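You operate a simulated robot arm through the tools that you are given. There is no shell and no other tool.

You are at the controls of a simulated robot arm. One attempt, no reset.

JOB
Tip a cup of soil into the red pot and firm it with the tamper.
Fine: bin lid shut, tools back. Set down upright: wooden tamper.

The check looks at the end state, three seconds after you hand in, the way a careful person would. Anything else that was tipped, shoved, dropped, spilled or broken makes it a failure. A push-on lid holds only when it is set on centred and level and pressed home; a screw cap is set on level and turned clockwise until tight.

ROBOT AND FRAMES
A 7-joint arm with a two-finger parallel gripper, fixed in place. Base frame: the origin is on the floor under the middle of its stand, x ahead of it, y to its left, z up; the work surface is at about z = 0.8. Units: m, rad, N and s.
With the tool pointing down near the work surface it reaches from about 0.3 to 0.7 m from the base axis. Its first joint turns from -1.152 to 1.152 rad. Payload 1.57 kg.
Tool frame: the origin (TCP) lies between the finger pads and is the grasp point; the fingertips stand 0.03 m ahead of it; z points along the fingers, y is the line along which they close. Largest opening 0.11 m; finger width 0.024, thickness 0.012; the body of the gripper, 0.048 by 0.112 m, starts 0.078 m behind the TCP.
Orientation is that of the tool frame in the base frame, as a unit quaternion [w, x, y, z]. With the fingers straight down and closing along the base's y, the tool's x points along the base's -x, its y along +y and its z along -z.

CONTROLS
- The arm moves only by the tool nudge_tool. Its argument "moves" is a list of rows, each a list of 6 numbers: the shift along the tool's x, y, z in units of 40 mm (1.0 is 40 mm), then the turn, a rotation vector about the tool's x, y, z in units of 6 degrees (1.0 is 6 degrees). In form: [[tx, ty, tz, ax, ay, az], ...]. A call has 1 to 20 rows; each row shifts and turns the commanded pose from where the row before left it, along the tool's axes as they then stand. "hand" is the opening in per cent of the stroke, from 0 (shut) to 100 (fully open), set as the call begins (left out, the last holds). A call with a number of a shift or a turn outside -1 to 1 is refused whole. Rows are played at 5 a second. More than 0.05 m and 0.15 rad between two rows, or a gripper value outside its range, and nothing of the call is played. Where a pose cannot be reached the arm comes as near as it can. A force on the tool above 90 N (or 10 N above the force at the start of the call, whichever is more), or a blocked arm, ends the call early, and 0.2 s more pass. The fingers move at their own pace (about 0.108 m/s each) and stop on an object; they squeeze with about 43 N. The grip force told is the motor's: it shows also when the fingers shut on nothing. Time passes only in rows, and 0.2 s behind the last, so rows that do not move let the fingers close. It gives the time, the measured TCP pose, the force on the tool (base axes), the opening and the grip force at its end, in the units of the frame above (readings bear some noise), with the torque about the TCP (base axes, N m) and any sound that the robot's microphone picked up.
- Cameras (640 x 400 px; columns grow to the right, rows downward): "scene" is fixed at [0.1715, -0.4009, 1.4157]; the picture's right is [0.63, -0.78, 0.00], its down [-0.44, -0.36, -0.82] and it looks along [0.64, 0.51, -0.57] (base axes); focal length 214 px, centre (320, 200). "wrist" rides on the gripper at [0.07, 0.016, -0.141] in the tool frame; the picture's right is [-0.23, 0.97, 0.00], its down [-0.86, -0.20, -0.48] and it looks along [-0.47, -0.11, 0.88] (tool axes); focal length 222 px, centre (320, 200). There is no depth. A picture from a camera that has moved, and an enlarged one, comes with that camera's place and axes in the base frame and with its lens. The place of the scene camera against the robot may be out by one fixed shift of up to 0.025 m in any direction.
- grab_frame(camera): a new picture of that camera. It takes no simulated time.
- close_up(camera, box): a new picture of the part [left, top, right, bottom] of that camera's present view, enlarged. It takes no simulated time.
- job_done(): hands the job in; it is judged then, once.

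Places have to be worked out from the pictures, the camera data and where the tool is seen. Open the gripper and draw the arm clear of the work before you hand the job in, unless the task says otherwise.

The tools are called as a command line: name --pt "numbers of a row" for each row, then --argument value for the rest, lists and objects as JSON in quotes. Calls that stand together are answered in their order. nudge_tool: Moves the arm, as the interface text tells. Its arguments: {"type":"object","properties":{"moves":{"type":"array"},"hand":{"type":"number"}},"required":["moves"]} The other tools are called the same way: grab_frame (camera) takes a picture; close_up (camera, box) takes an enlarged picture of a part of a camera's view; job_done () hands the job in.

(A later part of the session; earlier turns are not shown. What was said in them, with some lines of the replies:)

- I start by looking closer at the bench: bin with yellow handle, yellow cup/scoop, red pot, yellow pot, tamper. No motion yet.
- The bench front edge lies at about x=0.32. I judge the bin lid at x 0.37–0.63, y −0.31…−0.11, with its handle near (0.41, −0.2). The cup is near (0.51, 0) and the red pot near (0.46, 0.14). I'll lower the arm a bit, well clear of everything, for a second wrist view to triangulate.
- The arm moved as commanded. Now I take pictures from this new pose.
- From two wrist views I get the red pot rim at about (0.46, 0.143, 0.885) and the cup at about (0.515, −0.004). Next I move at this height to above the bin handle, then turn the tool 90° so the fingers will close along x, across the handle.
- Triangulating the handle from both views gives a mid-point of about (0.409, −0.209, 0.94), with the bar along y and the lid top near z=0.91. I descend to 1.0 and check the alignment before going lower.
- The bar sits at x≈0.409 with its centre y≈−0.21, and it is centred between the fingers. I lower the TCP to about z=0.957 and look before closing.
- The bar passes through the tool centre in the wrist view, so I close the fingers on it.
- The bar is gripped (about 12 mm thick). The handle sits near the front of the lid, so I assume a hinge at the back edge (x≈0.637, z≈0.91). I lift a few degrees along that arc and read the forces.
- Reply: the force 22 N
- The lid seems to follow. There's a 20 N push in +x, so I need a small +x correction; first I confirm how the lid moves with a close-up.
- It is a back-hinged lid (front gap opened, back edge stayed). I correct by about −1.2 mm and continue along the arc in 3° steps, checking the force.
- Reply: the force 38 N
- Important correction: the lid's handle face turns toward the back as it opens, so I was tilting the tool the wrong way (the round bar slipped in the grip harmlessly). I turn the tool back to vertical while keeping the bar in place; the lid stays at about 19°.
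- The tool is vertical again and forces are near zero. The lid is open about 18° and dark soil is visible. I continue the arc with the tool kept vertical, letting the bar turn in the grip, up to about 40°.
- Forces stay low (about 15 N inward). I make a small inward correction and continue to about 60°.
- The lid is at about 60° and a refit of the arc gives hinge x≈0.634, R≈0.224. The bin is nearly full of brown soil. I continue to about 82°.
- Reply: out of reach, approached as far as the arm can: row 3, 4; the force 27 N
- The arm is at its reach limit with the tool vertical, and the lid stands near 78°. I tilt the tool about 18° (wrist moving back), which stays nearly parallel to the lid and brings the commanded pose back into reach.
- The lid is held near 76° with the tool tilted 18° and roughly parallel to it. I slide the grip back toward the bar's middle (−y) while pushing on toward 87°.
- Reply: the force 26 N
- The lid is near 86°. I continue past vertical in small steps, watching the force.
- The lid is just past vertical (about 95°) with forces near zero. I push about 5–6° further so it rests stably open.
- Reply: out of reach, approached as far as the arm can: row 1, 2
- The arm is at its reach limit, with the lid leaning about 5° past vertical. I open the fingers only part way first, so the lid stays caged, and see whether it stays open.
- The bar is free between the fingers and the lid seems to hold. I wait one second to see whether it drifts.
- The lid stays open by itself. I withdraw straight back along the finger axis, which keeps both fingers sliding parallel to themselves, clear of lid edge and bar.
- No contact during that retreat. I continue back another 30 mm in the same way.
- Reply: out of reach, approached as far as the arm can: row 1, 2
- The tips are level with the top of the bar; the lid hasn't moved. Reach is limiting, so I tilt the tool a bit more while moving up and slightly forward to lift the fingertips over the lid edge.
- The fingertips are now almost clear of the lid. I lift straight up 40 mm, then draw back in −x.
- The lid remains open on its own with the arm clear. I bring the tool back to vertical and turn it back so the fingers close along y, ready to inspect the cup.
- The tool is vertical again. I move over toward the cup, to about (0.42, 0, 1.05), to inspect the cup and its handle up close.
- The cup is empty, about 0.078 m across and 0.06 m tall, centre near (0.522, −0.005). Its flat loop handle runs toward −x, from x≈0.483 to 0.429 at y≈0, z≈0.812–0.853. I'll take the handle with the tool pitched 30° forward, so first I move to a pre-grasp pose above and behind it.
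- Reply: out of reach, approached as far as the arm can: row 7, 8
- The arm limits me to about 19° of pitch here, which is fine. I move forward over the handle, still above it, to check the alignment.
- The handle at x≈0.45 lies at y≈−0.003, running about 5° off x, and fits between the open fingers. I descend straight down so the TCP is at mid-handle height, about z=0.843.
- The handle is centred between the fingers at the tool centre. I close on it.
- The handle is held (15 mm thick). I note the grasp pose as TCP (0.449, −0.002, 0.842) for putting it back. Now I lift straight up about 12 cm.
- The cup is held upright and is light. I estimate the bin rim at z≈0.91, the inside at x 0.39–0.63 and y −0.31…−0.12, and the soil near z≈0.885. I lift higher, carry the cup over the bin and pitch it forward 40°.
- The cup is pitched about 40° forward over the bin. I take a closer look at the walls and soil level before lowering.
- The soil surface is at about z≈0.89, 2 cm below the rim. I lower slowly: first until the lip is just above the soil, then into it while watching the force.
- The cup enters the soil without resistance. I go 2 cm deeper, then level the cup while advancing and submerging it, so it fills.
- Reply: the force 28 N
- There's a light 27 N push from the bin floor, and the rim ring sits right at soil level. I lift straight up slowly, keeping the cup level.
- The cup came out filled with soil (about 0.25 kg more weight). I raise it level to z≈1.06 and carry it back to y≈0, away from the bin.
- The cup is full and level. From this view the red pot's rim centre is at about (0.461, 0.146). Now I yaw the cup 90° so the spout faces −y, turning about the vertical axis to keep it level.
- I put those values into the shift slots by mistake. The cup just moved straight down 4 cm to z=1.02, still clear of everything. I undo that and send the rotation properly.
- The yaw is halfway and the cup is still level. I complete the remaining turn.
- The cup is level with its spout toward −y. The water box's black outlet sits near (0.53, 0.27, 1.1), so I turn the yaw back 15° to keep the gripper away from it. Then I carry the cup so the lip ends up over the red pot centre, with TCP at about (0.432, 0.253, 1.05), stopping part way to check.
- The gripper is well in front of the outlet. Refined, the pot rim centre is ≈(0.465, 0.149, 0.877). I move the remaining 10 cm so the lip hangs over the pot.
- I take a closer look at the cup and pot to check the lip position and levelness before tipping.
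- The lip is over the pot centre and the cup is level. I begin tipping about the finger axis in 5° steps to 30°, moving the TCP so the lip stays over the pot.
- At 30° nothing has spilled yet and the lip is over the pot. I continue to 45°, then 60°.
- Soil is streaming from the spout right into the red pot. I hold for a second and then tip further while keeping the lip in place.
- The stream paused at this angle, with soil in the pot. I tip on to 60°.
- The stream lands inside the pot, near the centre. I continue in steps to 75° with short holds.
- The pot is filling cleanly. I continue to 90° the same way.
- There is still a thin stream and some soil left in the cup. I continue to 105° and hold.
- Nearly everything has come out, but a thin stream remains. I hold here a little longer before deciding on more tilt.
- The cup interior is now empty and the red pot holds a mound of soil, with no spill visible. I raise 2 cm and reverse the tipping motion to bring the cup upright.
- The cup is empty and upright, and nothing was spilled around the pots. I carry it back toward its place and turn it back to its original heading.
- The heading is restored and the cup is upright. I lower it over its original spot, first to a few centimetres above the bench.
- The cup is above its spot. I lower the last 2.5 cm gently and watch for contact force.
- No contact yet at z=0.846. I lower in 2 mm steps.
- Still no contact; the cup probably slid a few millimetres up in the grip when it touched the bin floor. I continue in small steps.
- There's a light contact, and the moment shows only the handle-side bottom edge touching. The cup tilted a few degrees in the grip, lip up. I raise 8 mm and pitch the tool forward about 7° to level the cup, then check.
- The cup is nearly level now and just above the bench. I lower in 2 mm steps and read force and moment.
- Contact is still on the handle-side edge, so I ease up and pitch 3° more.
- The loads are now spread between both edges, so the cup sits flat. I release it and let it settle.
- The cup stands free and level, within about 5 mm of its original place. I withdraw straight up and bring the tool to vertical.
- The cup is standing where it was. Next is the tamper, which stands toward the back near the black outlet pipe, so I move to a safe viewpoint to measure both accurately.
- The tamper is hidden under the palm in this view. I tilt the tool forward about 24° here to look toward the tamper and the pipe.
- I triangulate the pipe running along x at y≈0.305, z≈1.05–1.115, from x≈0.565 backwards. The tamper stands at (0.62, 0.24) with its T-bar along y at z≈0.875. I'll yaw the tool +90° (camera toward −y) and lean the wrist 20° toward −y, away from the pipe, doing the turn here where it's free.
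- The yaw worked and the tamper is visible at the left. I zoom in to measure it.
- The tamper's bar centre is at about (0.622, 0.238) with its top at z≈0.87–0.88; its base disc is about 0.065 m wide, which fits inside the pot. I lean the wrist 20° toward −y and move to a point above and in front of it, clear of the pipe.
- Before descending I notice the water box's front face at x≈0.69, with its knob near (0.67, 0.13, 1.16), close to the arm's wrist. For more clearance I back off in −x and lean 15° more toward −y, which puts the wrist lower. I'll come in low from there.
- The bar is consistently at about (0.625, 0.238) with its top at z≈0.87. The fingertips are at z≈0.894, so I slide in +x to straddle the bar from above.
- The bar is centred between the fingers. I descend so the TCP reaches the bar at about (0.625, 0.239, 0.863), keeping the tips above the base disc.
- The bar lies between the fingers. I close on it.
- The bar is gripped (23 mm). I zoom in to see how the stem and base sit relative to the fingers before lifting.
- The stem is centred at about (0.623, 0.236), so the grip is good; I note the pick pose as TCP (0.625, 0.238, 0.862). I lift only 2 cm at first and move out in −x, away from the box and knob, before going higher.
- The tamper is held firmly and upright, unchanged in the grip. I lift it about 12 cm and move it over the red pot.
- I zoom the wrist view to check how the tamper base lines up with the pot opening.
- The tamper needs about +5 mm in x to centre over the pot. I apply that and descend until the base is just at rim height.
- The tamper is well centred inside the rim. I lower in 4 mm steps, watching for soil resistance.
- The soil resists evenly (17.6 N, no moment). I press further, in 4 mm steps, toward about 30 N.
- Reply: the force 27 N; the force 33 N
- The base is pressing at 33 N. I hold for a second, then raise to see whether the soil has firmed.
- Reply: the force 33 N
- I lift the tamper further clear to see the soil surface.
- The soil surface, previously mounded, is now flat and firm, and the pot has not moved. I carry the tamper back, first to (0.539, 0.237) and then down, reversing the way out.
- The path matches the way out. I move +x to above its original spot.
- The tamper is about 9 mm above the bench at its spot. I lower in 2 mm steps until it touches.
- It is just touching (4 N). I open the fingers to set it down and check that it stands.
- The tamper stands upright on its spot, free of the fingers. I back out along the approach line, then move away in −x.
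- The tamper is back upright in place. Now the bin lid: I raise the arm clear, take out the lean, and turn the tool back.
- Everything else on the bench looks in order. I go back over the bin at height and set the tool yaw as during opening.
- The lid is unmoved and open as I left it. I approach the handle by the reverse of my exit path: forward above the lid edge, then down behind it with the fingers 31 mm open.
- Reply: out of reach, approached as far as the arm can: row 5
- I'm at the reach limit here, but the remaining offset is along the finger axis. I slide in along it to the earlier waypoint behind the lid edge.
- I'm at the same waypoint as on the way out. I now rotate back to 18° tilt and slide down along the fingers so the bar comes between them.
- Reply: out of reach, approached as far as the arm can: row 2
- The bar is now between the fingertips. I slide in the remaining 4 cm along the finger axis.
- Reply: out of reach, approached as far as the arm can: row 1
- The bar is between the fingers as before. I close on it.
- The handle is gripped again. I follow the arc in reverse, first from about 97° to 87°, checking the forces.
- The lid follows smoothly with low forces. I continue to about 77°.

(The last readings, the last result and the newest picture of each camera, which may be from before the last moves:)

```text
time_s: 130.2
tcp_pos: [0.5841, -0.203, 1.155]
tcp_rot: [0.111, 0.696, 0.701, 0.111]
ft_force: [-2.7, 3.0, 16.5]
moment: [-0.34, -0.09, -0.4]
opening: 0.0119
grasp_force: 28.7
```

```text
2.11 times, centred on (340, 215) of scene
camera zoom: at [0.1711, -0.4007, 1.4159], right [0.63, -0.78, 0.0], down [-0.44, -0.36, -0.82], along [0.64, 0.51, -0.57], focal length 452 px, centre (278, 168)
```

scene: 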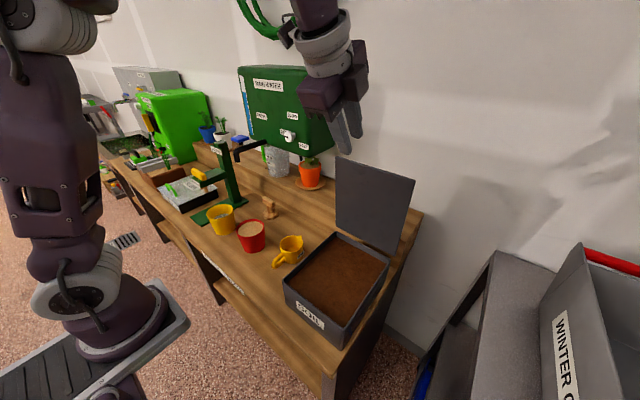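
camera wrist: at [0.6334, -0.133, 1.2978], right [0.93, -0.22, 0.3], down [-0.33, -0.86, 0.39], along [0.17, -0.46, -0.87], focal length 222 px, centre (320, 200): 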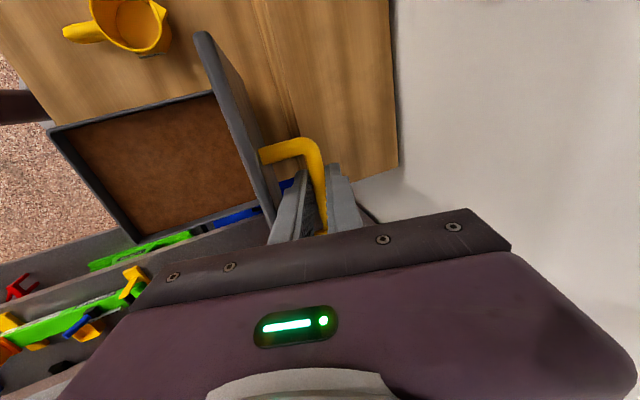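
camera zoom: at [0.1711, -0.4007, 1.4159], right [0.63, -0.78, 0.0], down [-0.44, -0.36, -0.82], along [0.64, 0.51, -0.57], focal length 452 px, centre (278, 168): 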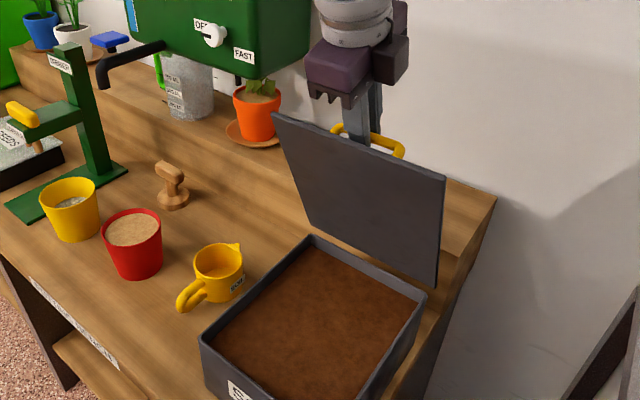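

I continue to about 62° while gradually bringing the tool back to vertical, with a small upward correction.

nudge_tool --pt "0 -0.233 -0.047 0.5 0 0" --pt "0 -0.245 0.001 0.5 0 0" --pt "0 -0.242 0.034 0.5 0 0" --hand 0

nudge_tool --pt "0 -0.24 0.046 0.5 0 0" --pt "0 -0.23 0.08 0.5 0 0" --pt "0 -0.226 0.092 0.5 0 0" --hand 0

close_up --camera "scene" --box '[240, 120, 440, 310]'

grab_frame --camera "wrist"

```text
time_s: 131.0
tcp_pos: [0.5554, -0.2027, 1.1475]
tcp_rot: [0.055, 0.703, 0.707, 0.055]
ft_force: [3.3, 0.5, -7.4]
moment: [0.41, -0.13, -0.19]
opening: 0.0114
grasp_force: 29.1
```

```text
time_s: 131.8
tcp_pos: [0.5298, -0.2033, 1.1371]
tcp_rot: [0.0, 0.705, 0.709, -0.001]
ft_force: [4.9, -3.6, -6.2]
moment: [0.16, -0.16, -0.31]
opening: 0.0116
grasp_force: 29.3
```

```text
2.11 times, centred on (340, 215) of scene
camera zoom: at [0.1717, -0.401, 1.4157], right [0.63, -0.78, 0.0], down [-0.44, -0.36, -0.82], along [0.64, 0.51, -0.57], focal length 452 px, centre (278, 168)
```

zoom: 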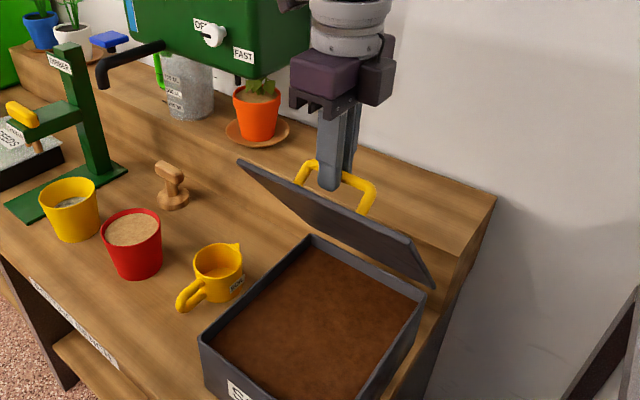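

```text
taken
camera wrist: at [0.545, -0.1325, 1.277], right [0.98, -0.22, 0.0], down [-0.19, -0.86, 0.48], along [-0.11, -0.47, -0.88], focal length 222 px, centre (320, 200)
```

wrist: 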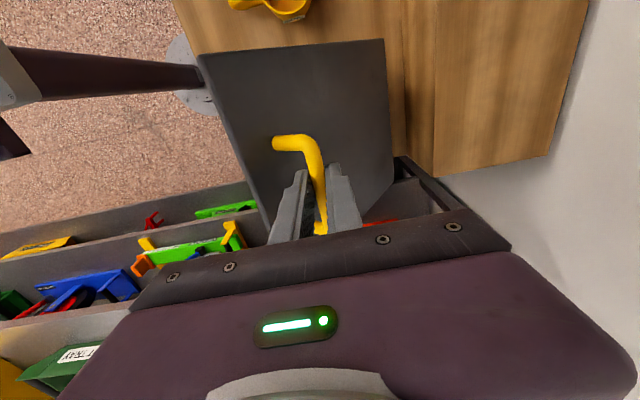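

The tool is vertical and the lid is at about 60°, with small forces. I continue down to about 42°.

nudge_tool --pt "0 -0.224 0.131 0 0 0" --pt "0 -0.224 0.131 0 0 0" --pt "0 -0.199 0.141 0 0 0" --pt "0 -0.199 0.141 0 0 0" --pt "0 -0.185 0.159 0 0 0" --pt "0 -0.185 0.159 0 0 0" --pt "0 -0.171 0.174 0 0 0" --pt "0 -0.171 0.174 0 0 0" --hand 0

close_up --camera "scene" --box '[240, 140, 440, 330]'

```text
time_s: 133.6
tcp_pos: [0.4664, -0.2024, 1.0878]
tcp_rot: [0.0, 0.706, 0.708, 0.001]
ft_force: [-3.4, -2.0, 2.7]
moment: [0.32, -0.01, -0.26]
opening: 0.0118
grasp_force: 29.0
```

```text
2.11 times, centred on (340, 235) of scene
camera zoom: at [0.1713, -0.401, 1.4157], right [0.63, -0.78, 0.0], down [-0.44, -0.36, -0.82], along [0.64, 0.51, -0.57], focal length 452 px, centre (278, 126)
```

zoom: 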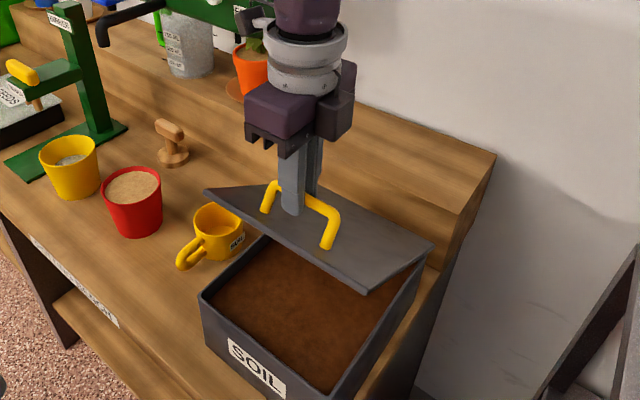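

The lid is coming down smoothly. I continue to about 22°.

nudge_tool --pt "0 -0.156 0.189 0 0 0" --pt "0 -0.156 0.189 0 0 0" --pt "0 -0.1375 0.201 0 0 0" --pt "0 -0.1375 0.201 0 0 0" --pt "0 -0.121 0.214 0 0 0" --pt "0 -0.121 0.214 0 0 0" --pt "0 -0.101 0.2225 0 0 0" --pt "0 -0.101 0.2225 0 0 0" --hand 0

close_up --camera "scene" --box '[250, 180, 420, 340]'

```text
time_s: 135.4
tcp_pos: [0.4254, -0.2038, 1.021]
tcp_rot: [0.0, 0.705, 0.709, 0.0]
ft_force: [-2.1, 14.5, 0.9]
moment: [0.44, -0.05, -0.3]
opening: 0.0117
grasp_force: 28.8
```

```text
2.50 times, centred on (335, 260) of scene
camera zoom: at [0.1714, -0.4005, 1.4159], right [0.63, -0.78, 0.0], down [-0.44, -0.36, -0.82], along [0.64, 0.51, -0.57], focal length 536 px, centre (282, 50)
```

zoom: 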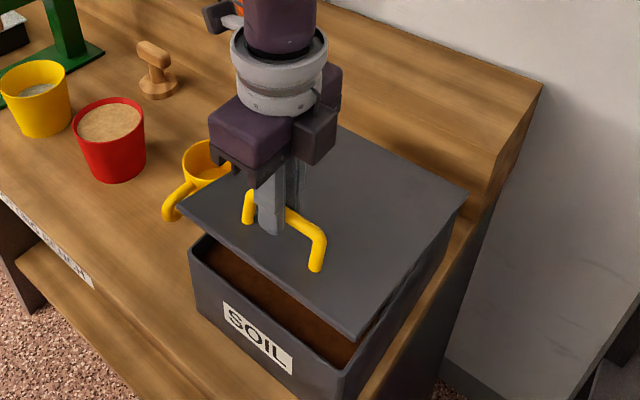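

I continue to about 7°.

nudge_tool --pt "0 -0.081 0.23 0 0 0" --pt "0 -0.081 0.23 0 0 0" --pt "0 -0.061 0.236 0 0 0" --pt "0 -0.061 0.236 0 0 0" --pt "0 -0.04 0.241 0 0 0" --hand 0

close_up --camera "scene" --box '[250, 200, 410, 340]'

```text
time_s: 136.6
tcp_pos: [0.4121, -0.2049, 0.9741]
tcp_rot: [-0.002, 0.706, 0.708, -0.001]
ft_force: [-19.4, 11.7, 3.5]
moment: [-0.07, 0.27, -0.25]
opening: 0.0116
grasp_force: 28.8
```

```text
2.86 times, centred on (330, 270) of scene
camera zoom: at [0.1709, -0.4006, 1.4159], right [0.63, -0.78, 0.0], down [-0.44, -0.36, -0.82], along [0.64, 0.51, -0.57], focal length 613 px, centre (291, 0)
```

zoom: 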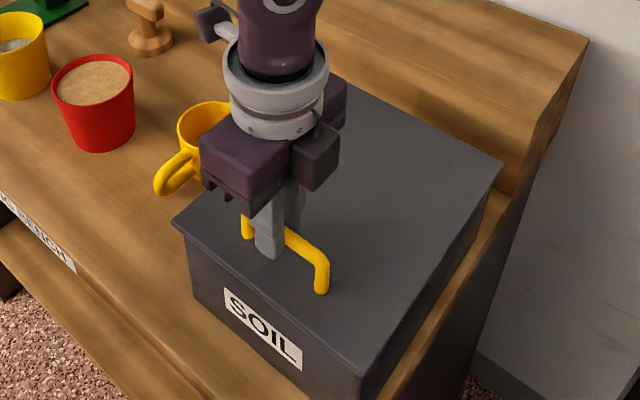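

It's almost closed. I ease out the sideways load and lower the last bit gently.

nudge_tool --pt "0 -0.06 0.15 0 0 0" --pt "0 -0.01 0.15 0 0 0" --pt "0 -0.01 0.15 0 0 0" --hand 0

close_up --camera "scene" --box '[250, 200, 410, 340]'

```text
time_s: 137.4
tcp_pos: [0.4099, -0.2068, 0.9577]
tcp_rot: [0.003, 0.705, 0.709, 0.0]
ft_force: [-17.9, -3.7, 26.5]
moment: [-0.04, 0.12, -0.28]
opening: 0.0118
grasp_force: 29.0
```

```text
2.86 times, centred on (330, 270) of scene
camera zoom: at [0.1706, -0.4009, 1.4159], right [0.63, -0.78, 0.0], down [-0.44, -0.36, -0.82], along [0.64, 0.51, -0.57], focal length 613 px, centre (291, 0)
```

zoom: 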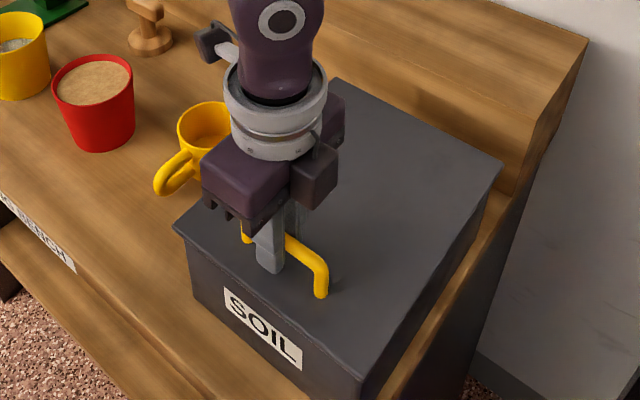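

The upward 26 N at TCP z=0.958, the same height as before opening, shows the lid is fully shut. I release the handle.

nudge_tool --pt "0 0 0 0 0 0" --pt "0 0 0 0 0 0" --pt "0 0 0 0 0 0" --hand 60

close_up --camera "scene" --box '[250, 200, 410, 340]'

grab_frame --camera "wrist"

```text
time_s: 138.2
tcp_pos: [0.4101, -0.2043, 0.9571]
tcp_rot: [0.0, 0.705, 0.709, 0.0]
ft_force: [-0.3, -0.2, 0.7]
moment: [0.02, 0.02, -0.03]
opening: 0.066
grasp_force: 0.1
```

```text
2.86 times, centred on (330, 270) of scene
camera zoom: at [0.1715, -0.4009, 1.4157], right [0.63, -0.78, 0.0], down [-0.44, -0.36, -0.82], along [0.64, 0.51, -0.57], focal length 613 px, centre (291, 0)
```

zoom: 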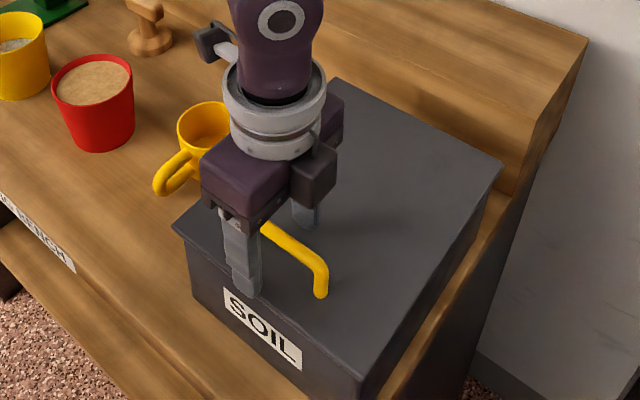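

```text
taken
camera wrist: at [0.4257, -0.134, 1.097], right [0.98, -0.22, 0.0], down [-0.19, -0.86, 0.48], along [-0.1, -0.47, -0.88], focal length 222 px, centre (320, 200)
```

wrist: 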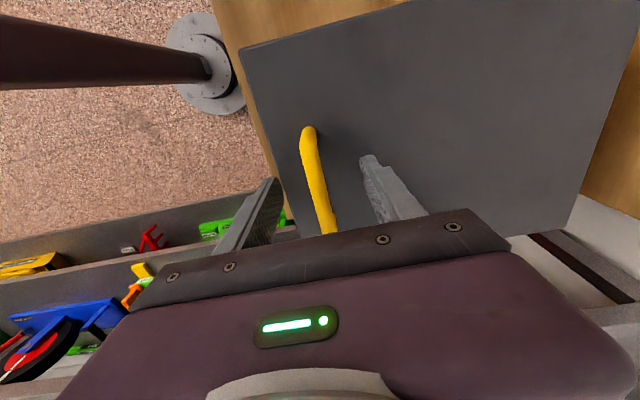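

The lid is shut. I retract straight up, then turn back and move the arm to its clear starting area with the gripper open.

nudge_tool --pt "0 0 -0.5 0 0 0" --pt "0 0 -0.9 0 0 0" --pt "0 0 -0.9 0 0 0" --pt "0 0 -0.9 0 0 0" --pt "0 0 -0.9 0 0 0" --pt "0 0 -0.9 0 0 0" --pt "0 0 -0.9 0 0 0" --pt "0 0 -0.9 0 0 0" --hand 60

nudge_tool --pt "0 0 0 0 0 -1" --pt "0 0 0 0 0 -1" --pt "0 0 0 0 0 -1" --pt "0 0 0 0 0 -1" --pt "0 0 0 0 0 -1" --pt "0 0 0 0 0 -1" --pt "0 0 0 0 0 -1" --pt "0 0 0 0 0 -1" --pt "0 0 0 0 0 -1" --pt "0 0 0 0 0 -1" --pt "0 0 0 0 0 -1" --pt "0 0 0 0 0 -1" --pt "0 0 0 0 0 -1" --pt "0 0 0 0 0 -1" --pt "0 0 0 0 0 -1" --hand 100

nudge_tool --pt "0.2 0.8 -0.3 0 0 0" --pt "0.2 0.8 -0.3 0 0 0" --pt "0.2 0.8 -0.3 0 0 0" --pt "0.2 0.8 -0.3 0 0 0" --pt "0.2 0.8 -0.3 0 0 0" --pt "0.2 0.8 -0.3 0 0 0" --hand 100

grab_frame --camera "scene"

grab_frame --camera "wrist"

close_up --camera "scene" --box '[180, 160, 420, 340]'

```text
time_s: 140.0
tcp_pos: [0.4087, -0.2046, 1.2293]
tcp_rot: [0.001, 0.705, 0.709, 0.0]
ft_force: [0.1, 0.0, -0.5]
moment: [-0.01, 0.01, -0.05]
opening: 0.0657
grasp_force: 0.0
```

```text
time_s: 143.2
tcp_pos: [0.4093, -0.2039, 1.229]
tcp_rot: [0.0, -0.004, 1.0, 0.0]
ft_force: [1.0, 0.5, 0.5]
moment: [-0.01, -0.04, -0.02]
opening: 0.1099
grasp_force: 0.0
```

```text
time_s: 144.6
tcp_pos: [0.3606, -0.0118, 1.3012]
tcp_rot: [0.0, -0.003, 1.0, 0.0]
ft_force: [-0.4, 1.3, 0.4]
moment: [0.0, 0.0, -0.01]
opening: 0.1099
grasp_force: 0.1
```

```text
taken
```

scene: 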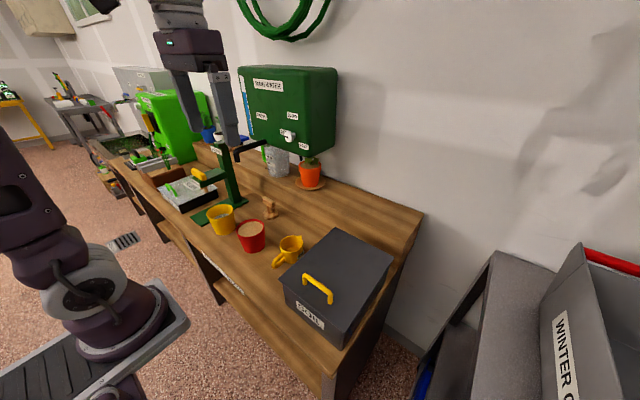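

```text
taken
camera wrist: at [0.29, 0.0043, 1.4424], right [0.22, 0.98, 0.0], down [0.86, -0.19, 0.48], along [0.47, -0.11, -0.88], focal length 222 px, centre (320, 200)
```

wrist: 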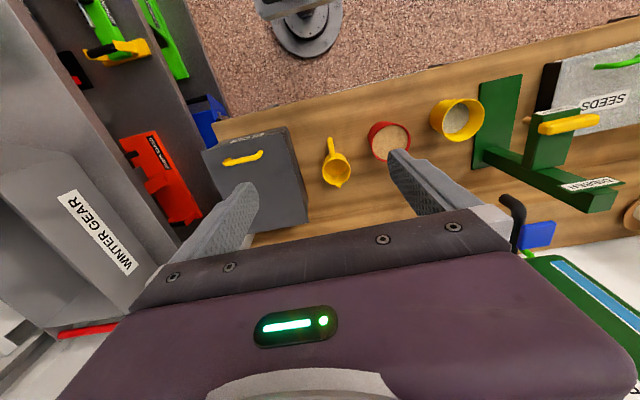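

```text
2.22 times, centred on (300, 250) of scene
camera zoom: at [0.1715, -0.4009, 1.4157], right [0.63, -0.78, 0.0], down [-0.44, -0.36, -0.82], along [0.64, 0.51, -0.57], focal length 477 px, centre (364, 89)
```

zoom: 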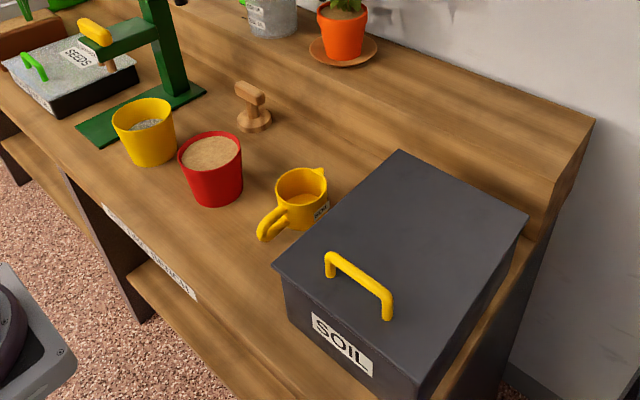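

Everything appears back in place. I do one last close check of the lid seam, the cup, the pot and the tamper.

close_up --camera "scene" --box '[270, 225, 400, 350]'

close_up --camera "scene" --box '[200, 185, 320, 275]'

```text
3.20 times, centred on (335, 288) of scene
camera zoom: at [0.1715, -0.4009, 1.4157], right [0.63, -0.78, 0.0], down [-0.44, -0.36, -0.82], along [0.64, 0.51, -0.57], focal length 686 px, centre (272, -80)
```

zoom: 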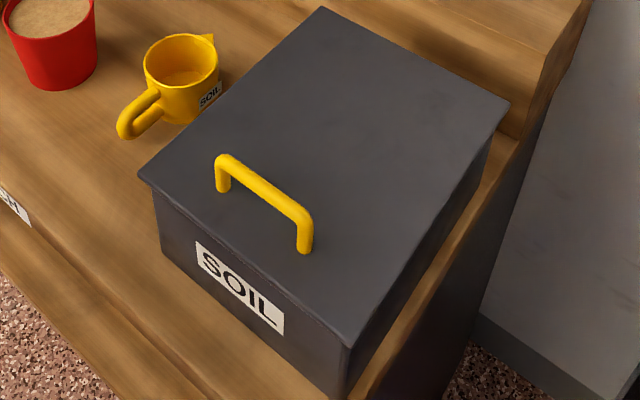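

```text
4.44 times, centred on (260, 230) of scene
camera zoom: at [0.1715, -0.4009, 1.4157], right [0.63, -0.78, 0.0], down [-0.44, -0.36, -0.82], along [0.64, 0.51, -0.57], focal length 953 px, centre (587, 67)
```

zoom: 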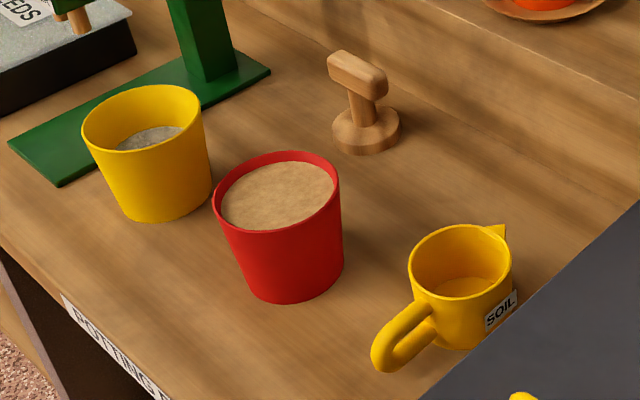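

The lid is flush and shut, the red pot holds firmed soil, and the cup is empty and back in place. The tamper stands upright, nothing has been spilled, and the arm is clear with the gripper open. I hand the job in.

job_done

```text
The job is handed in.
```

The job is handed in. A full cup of soil is in the red pot and firmed flat with the tamper, pressed at about 33 N.

- **Bin:** the lid is fully shut; the handle came down to the same height as before I opened it.
- **Cup:** it is empty and upright, within about 5 mm of where it started.
- **Tamper:** it stands upright on its original spot.
- **Rest of the bench:** the last pictures show no spilled soil and nothing else moved, and the arm is clear with the gripper open.

The cup tilted a few degrees in the grip during scooping, so I levelled it before setting it down.
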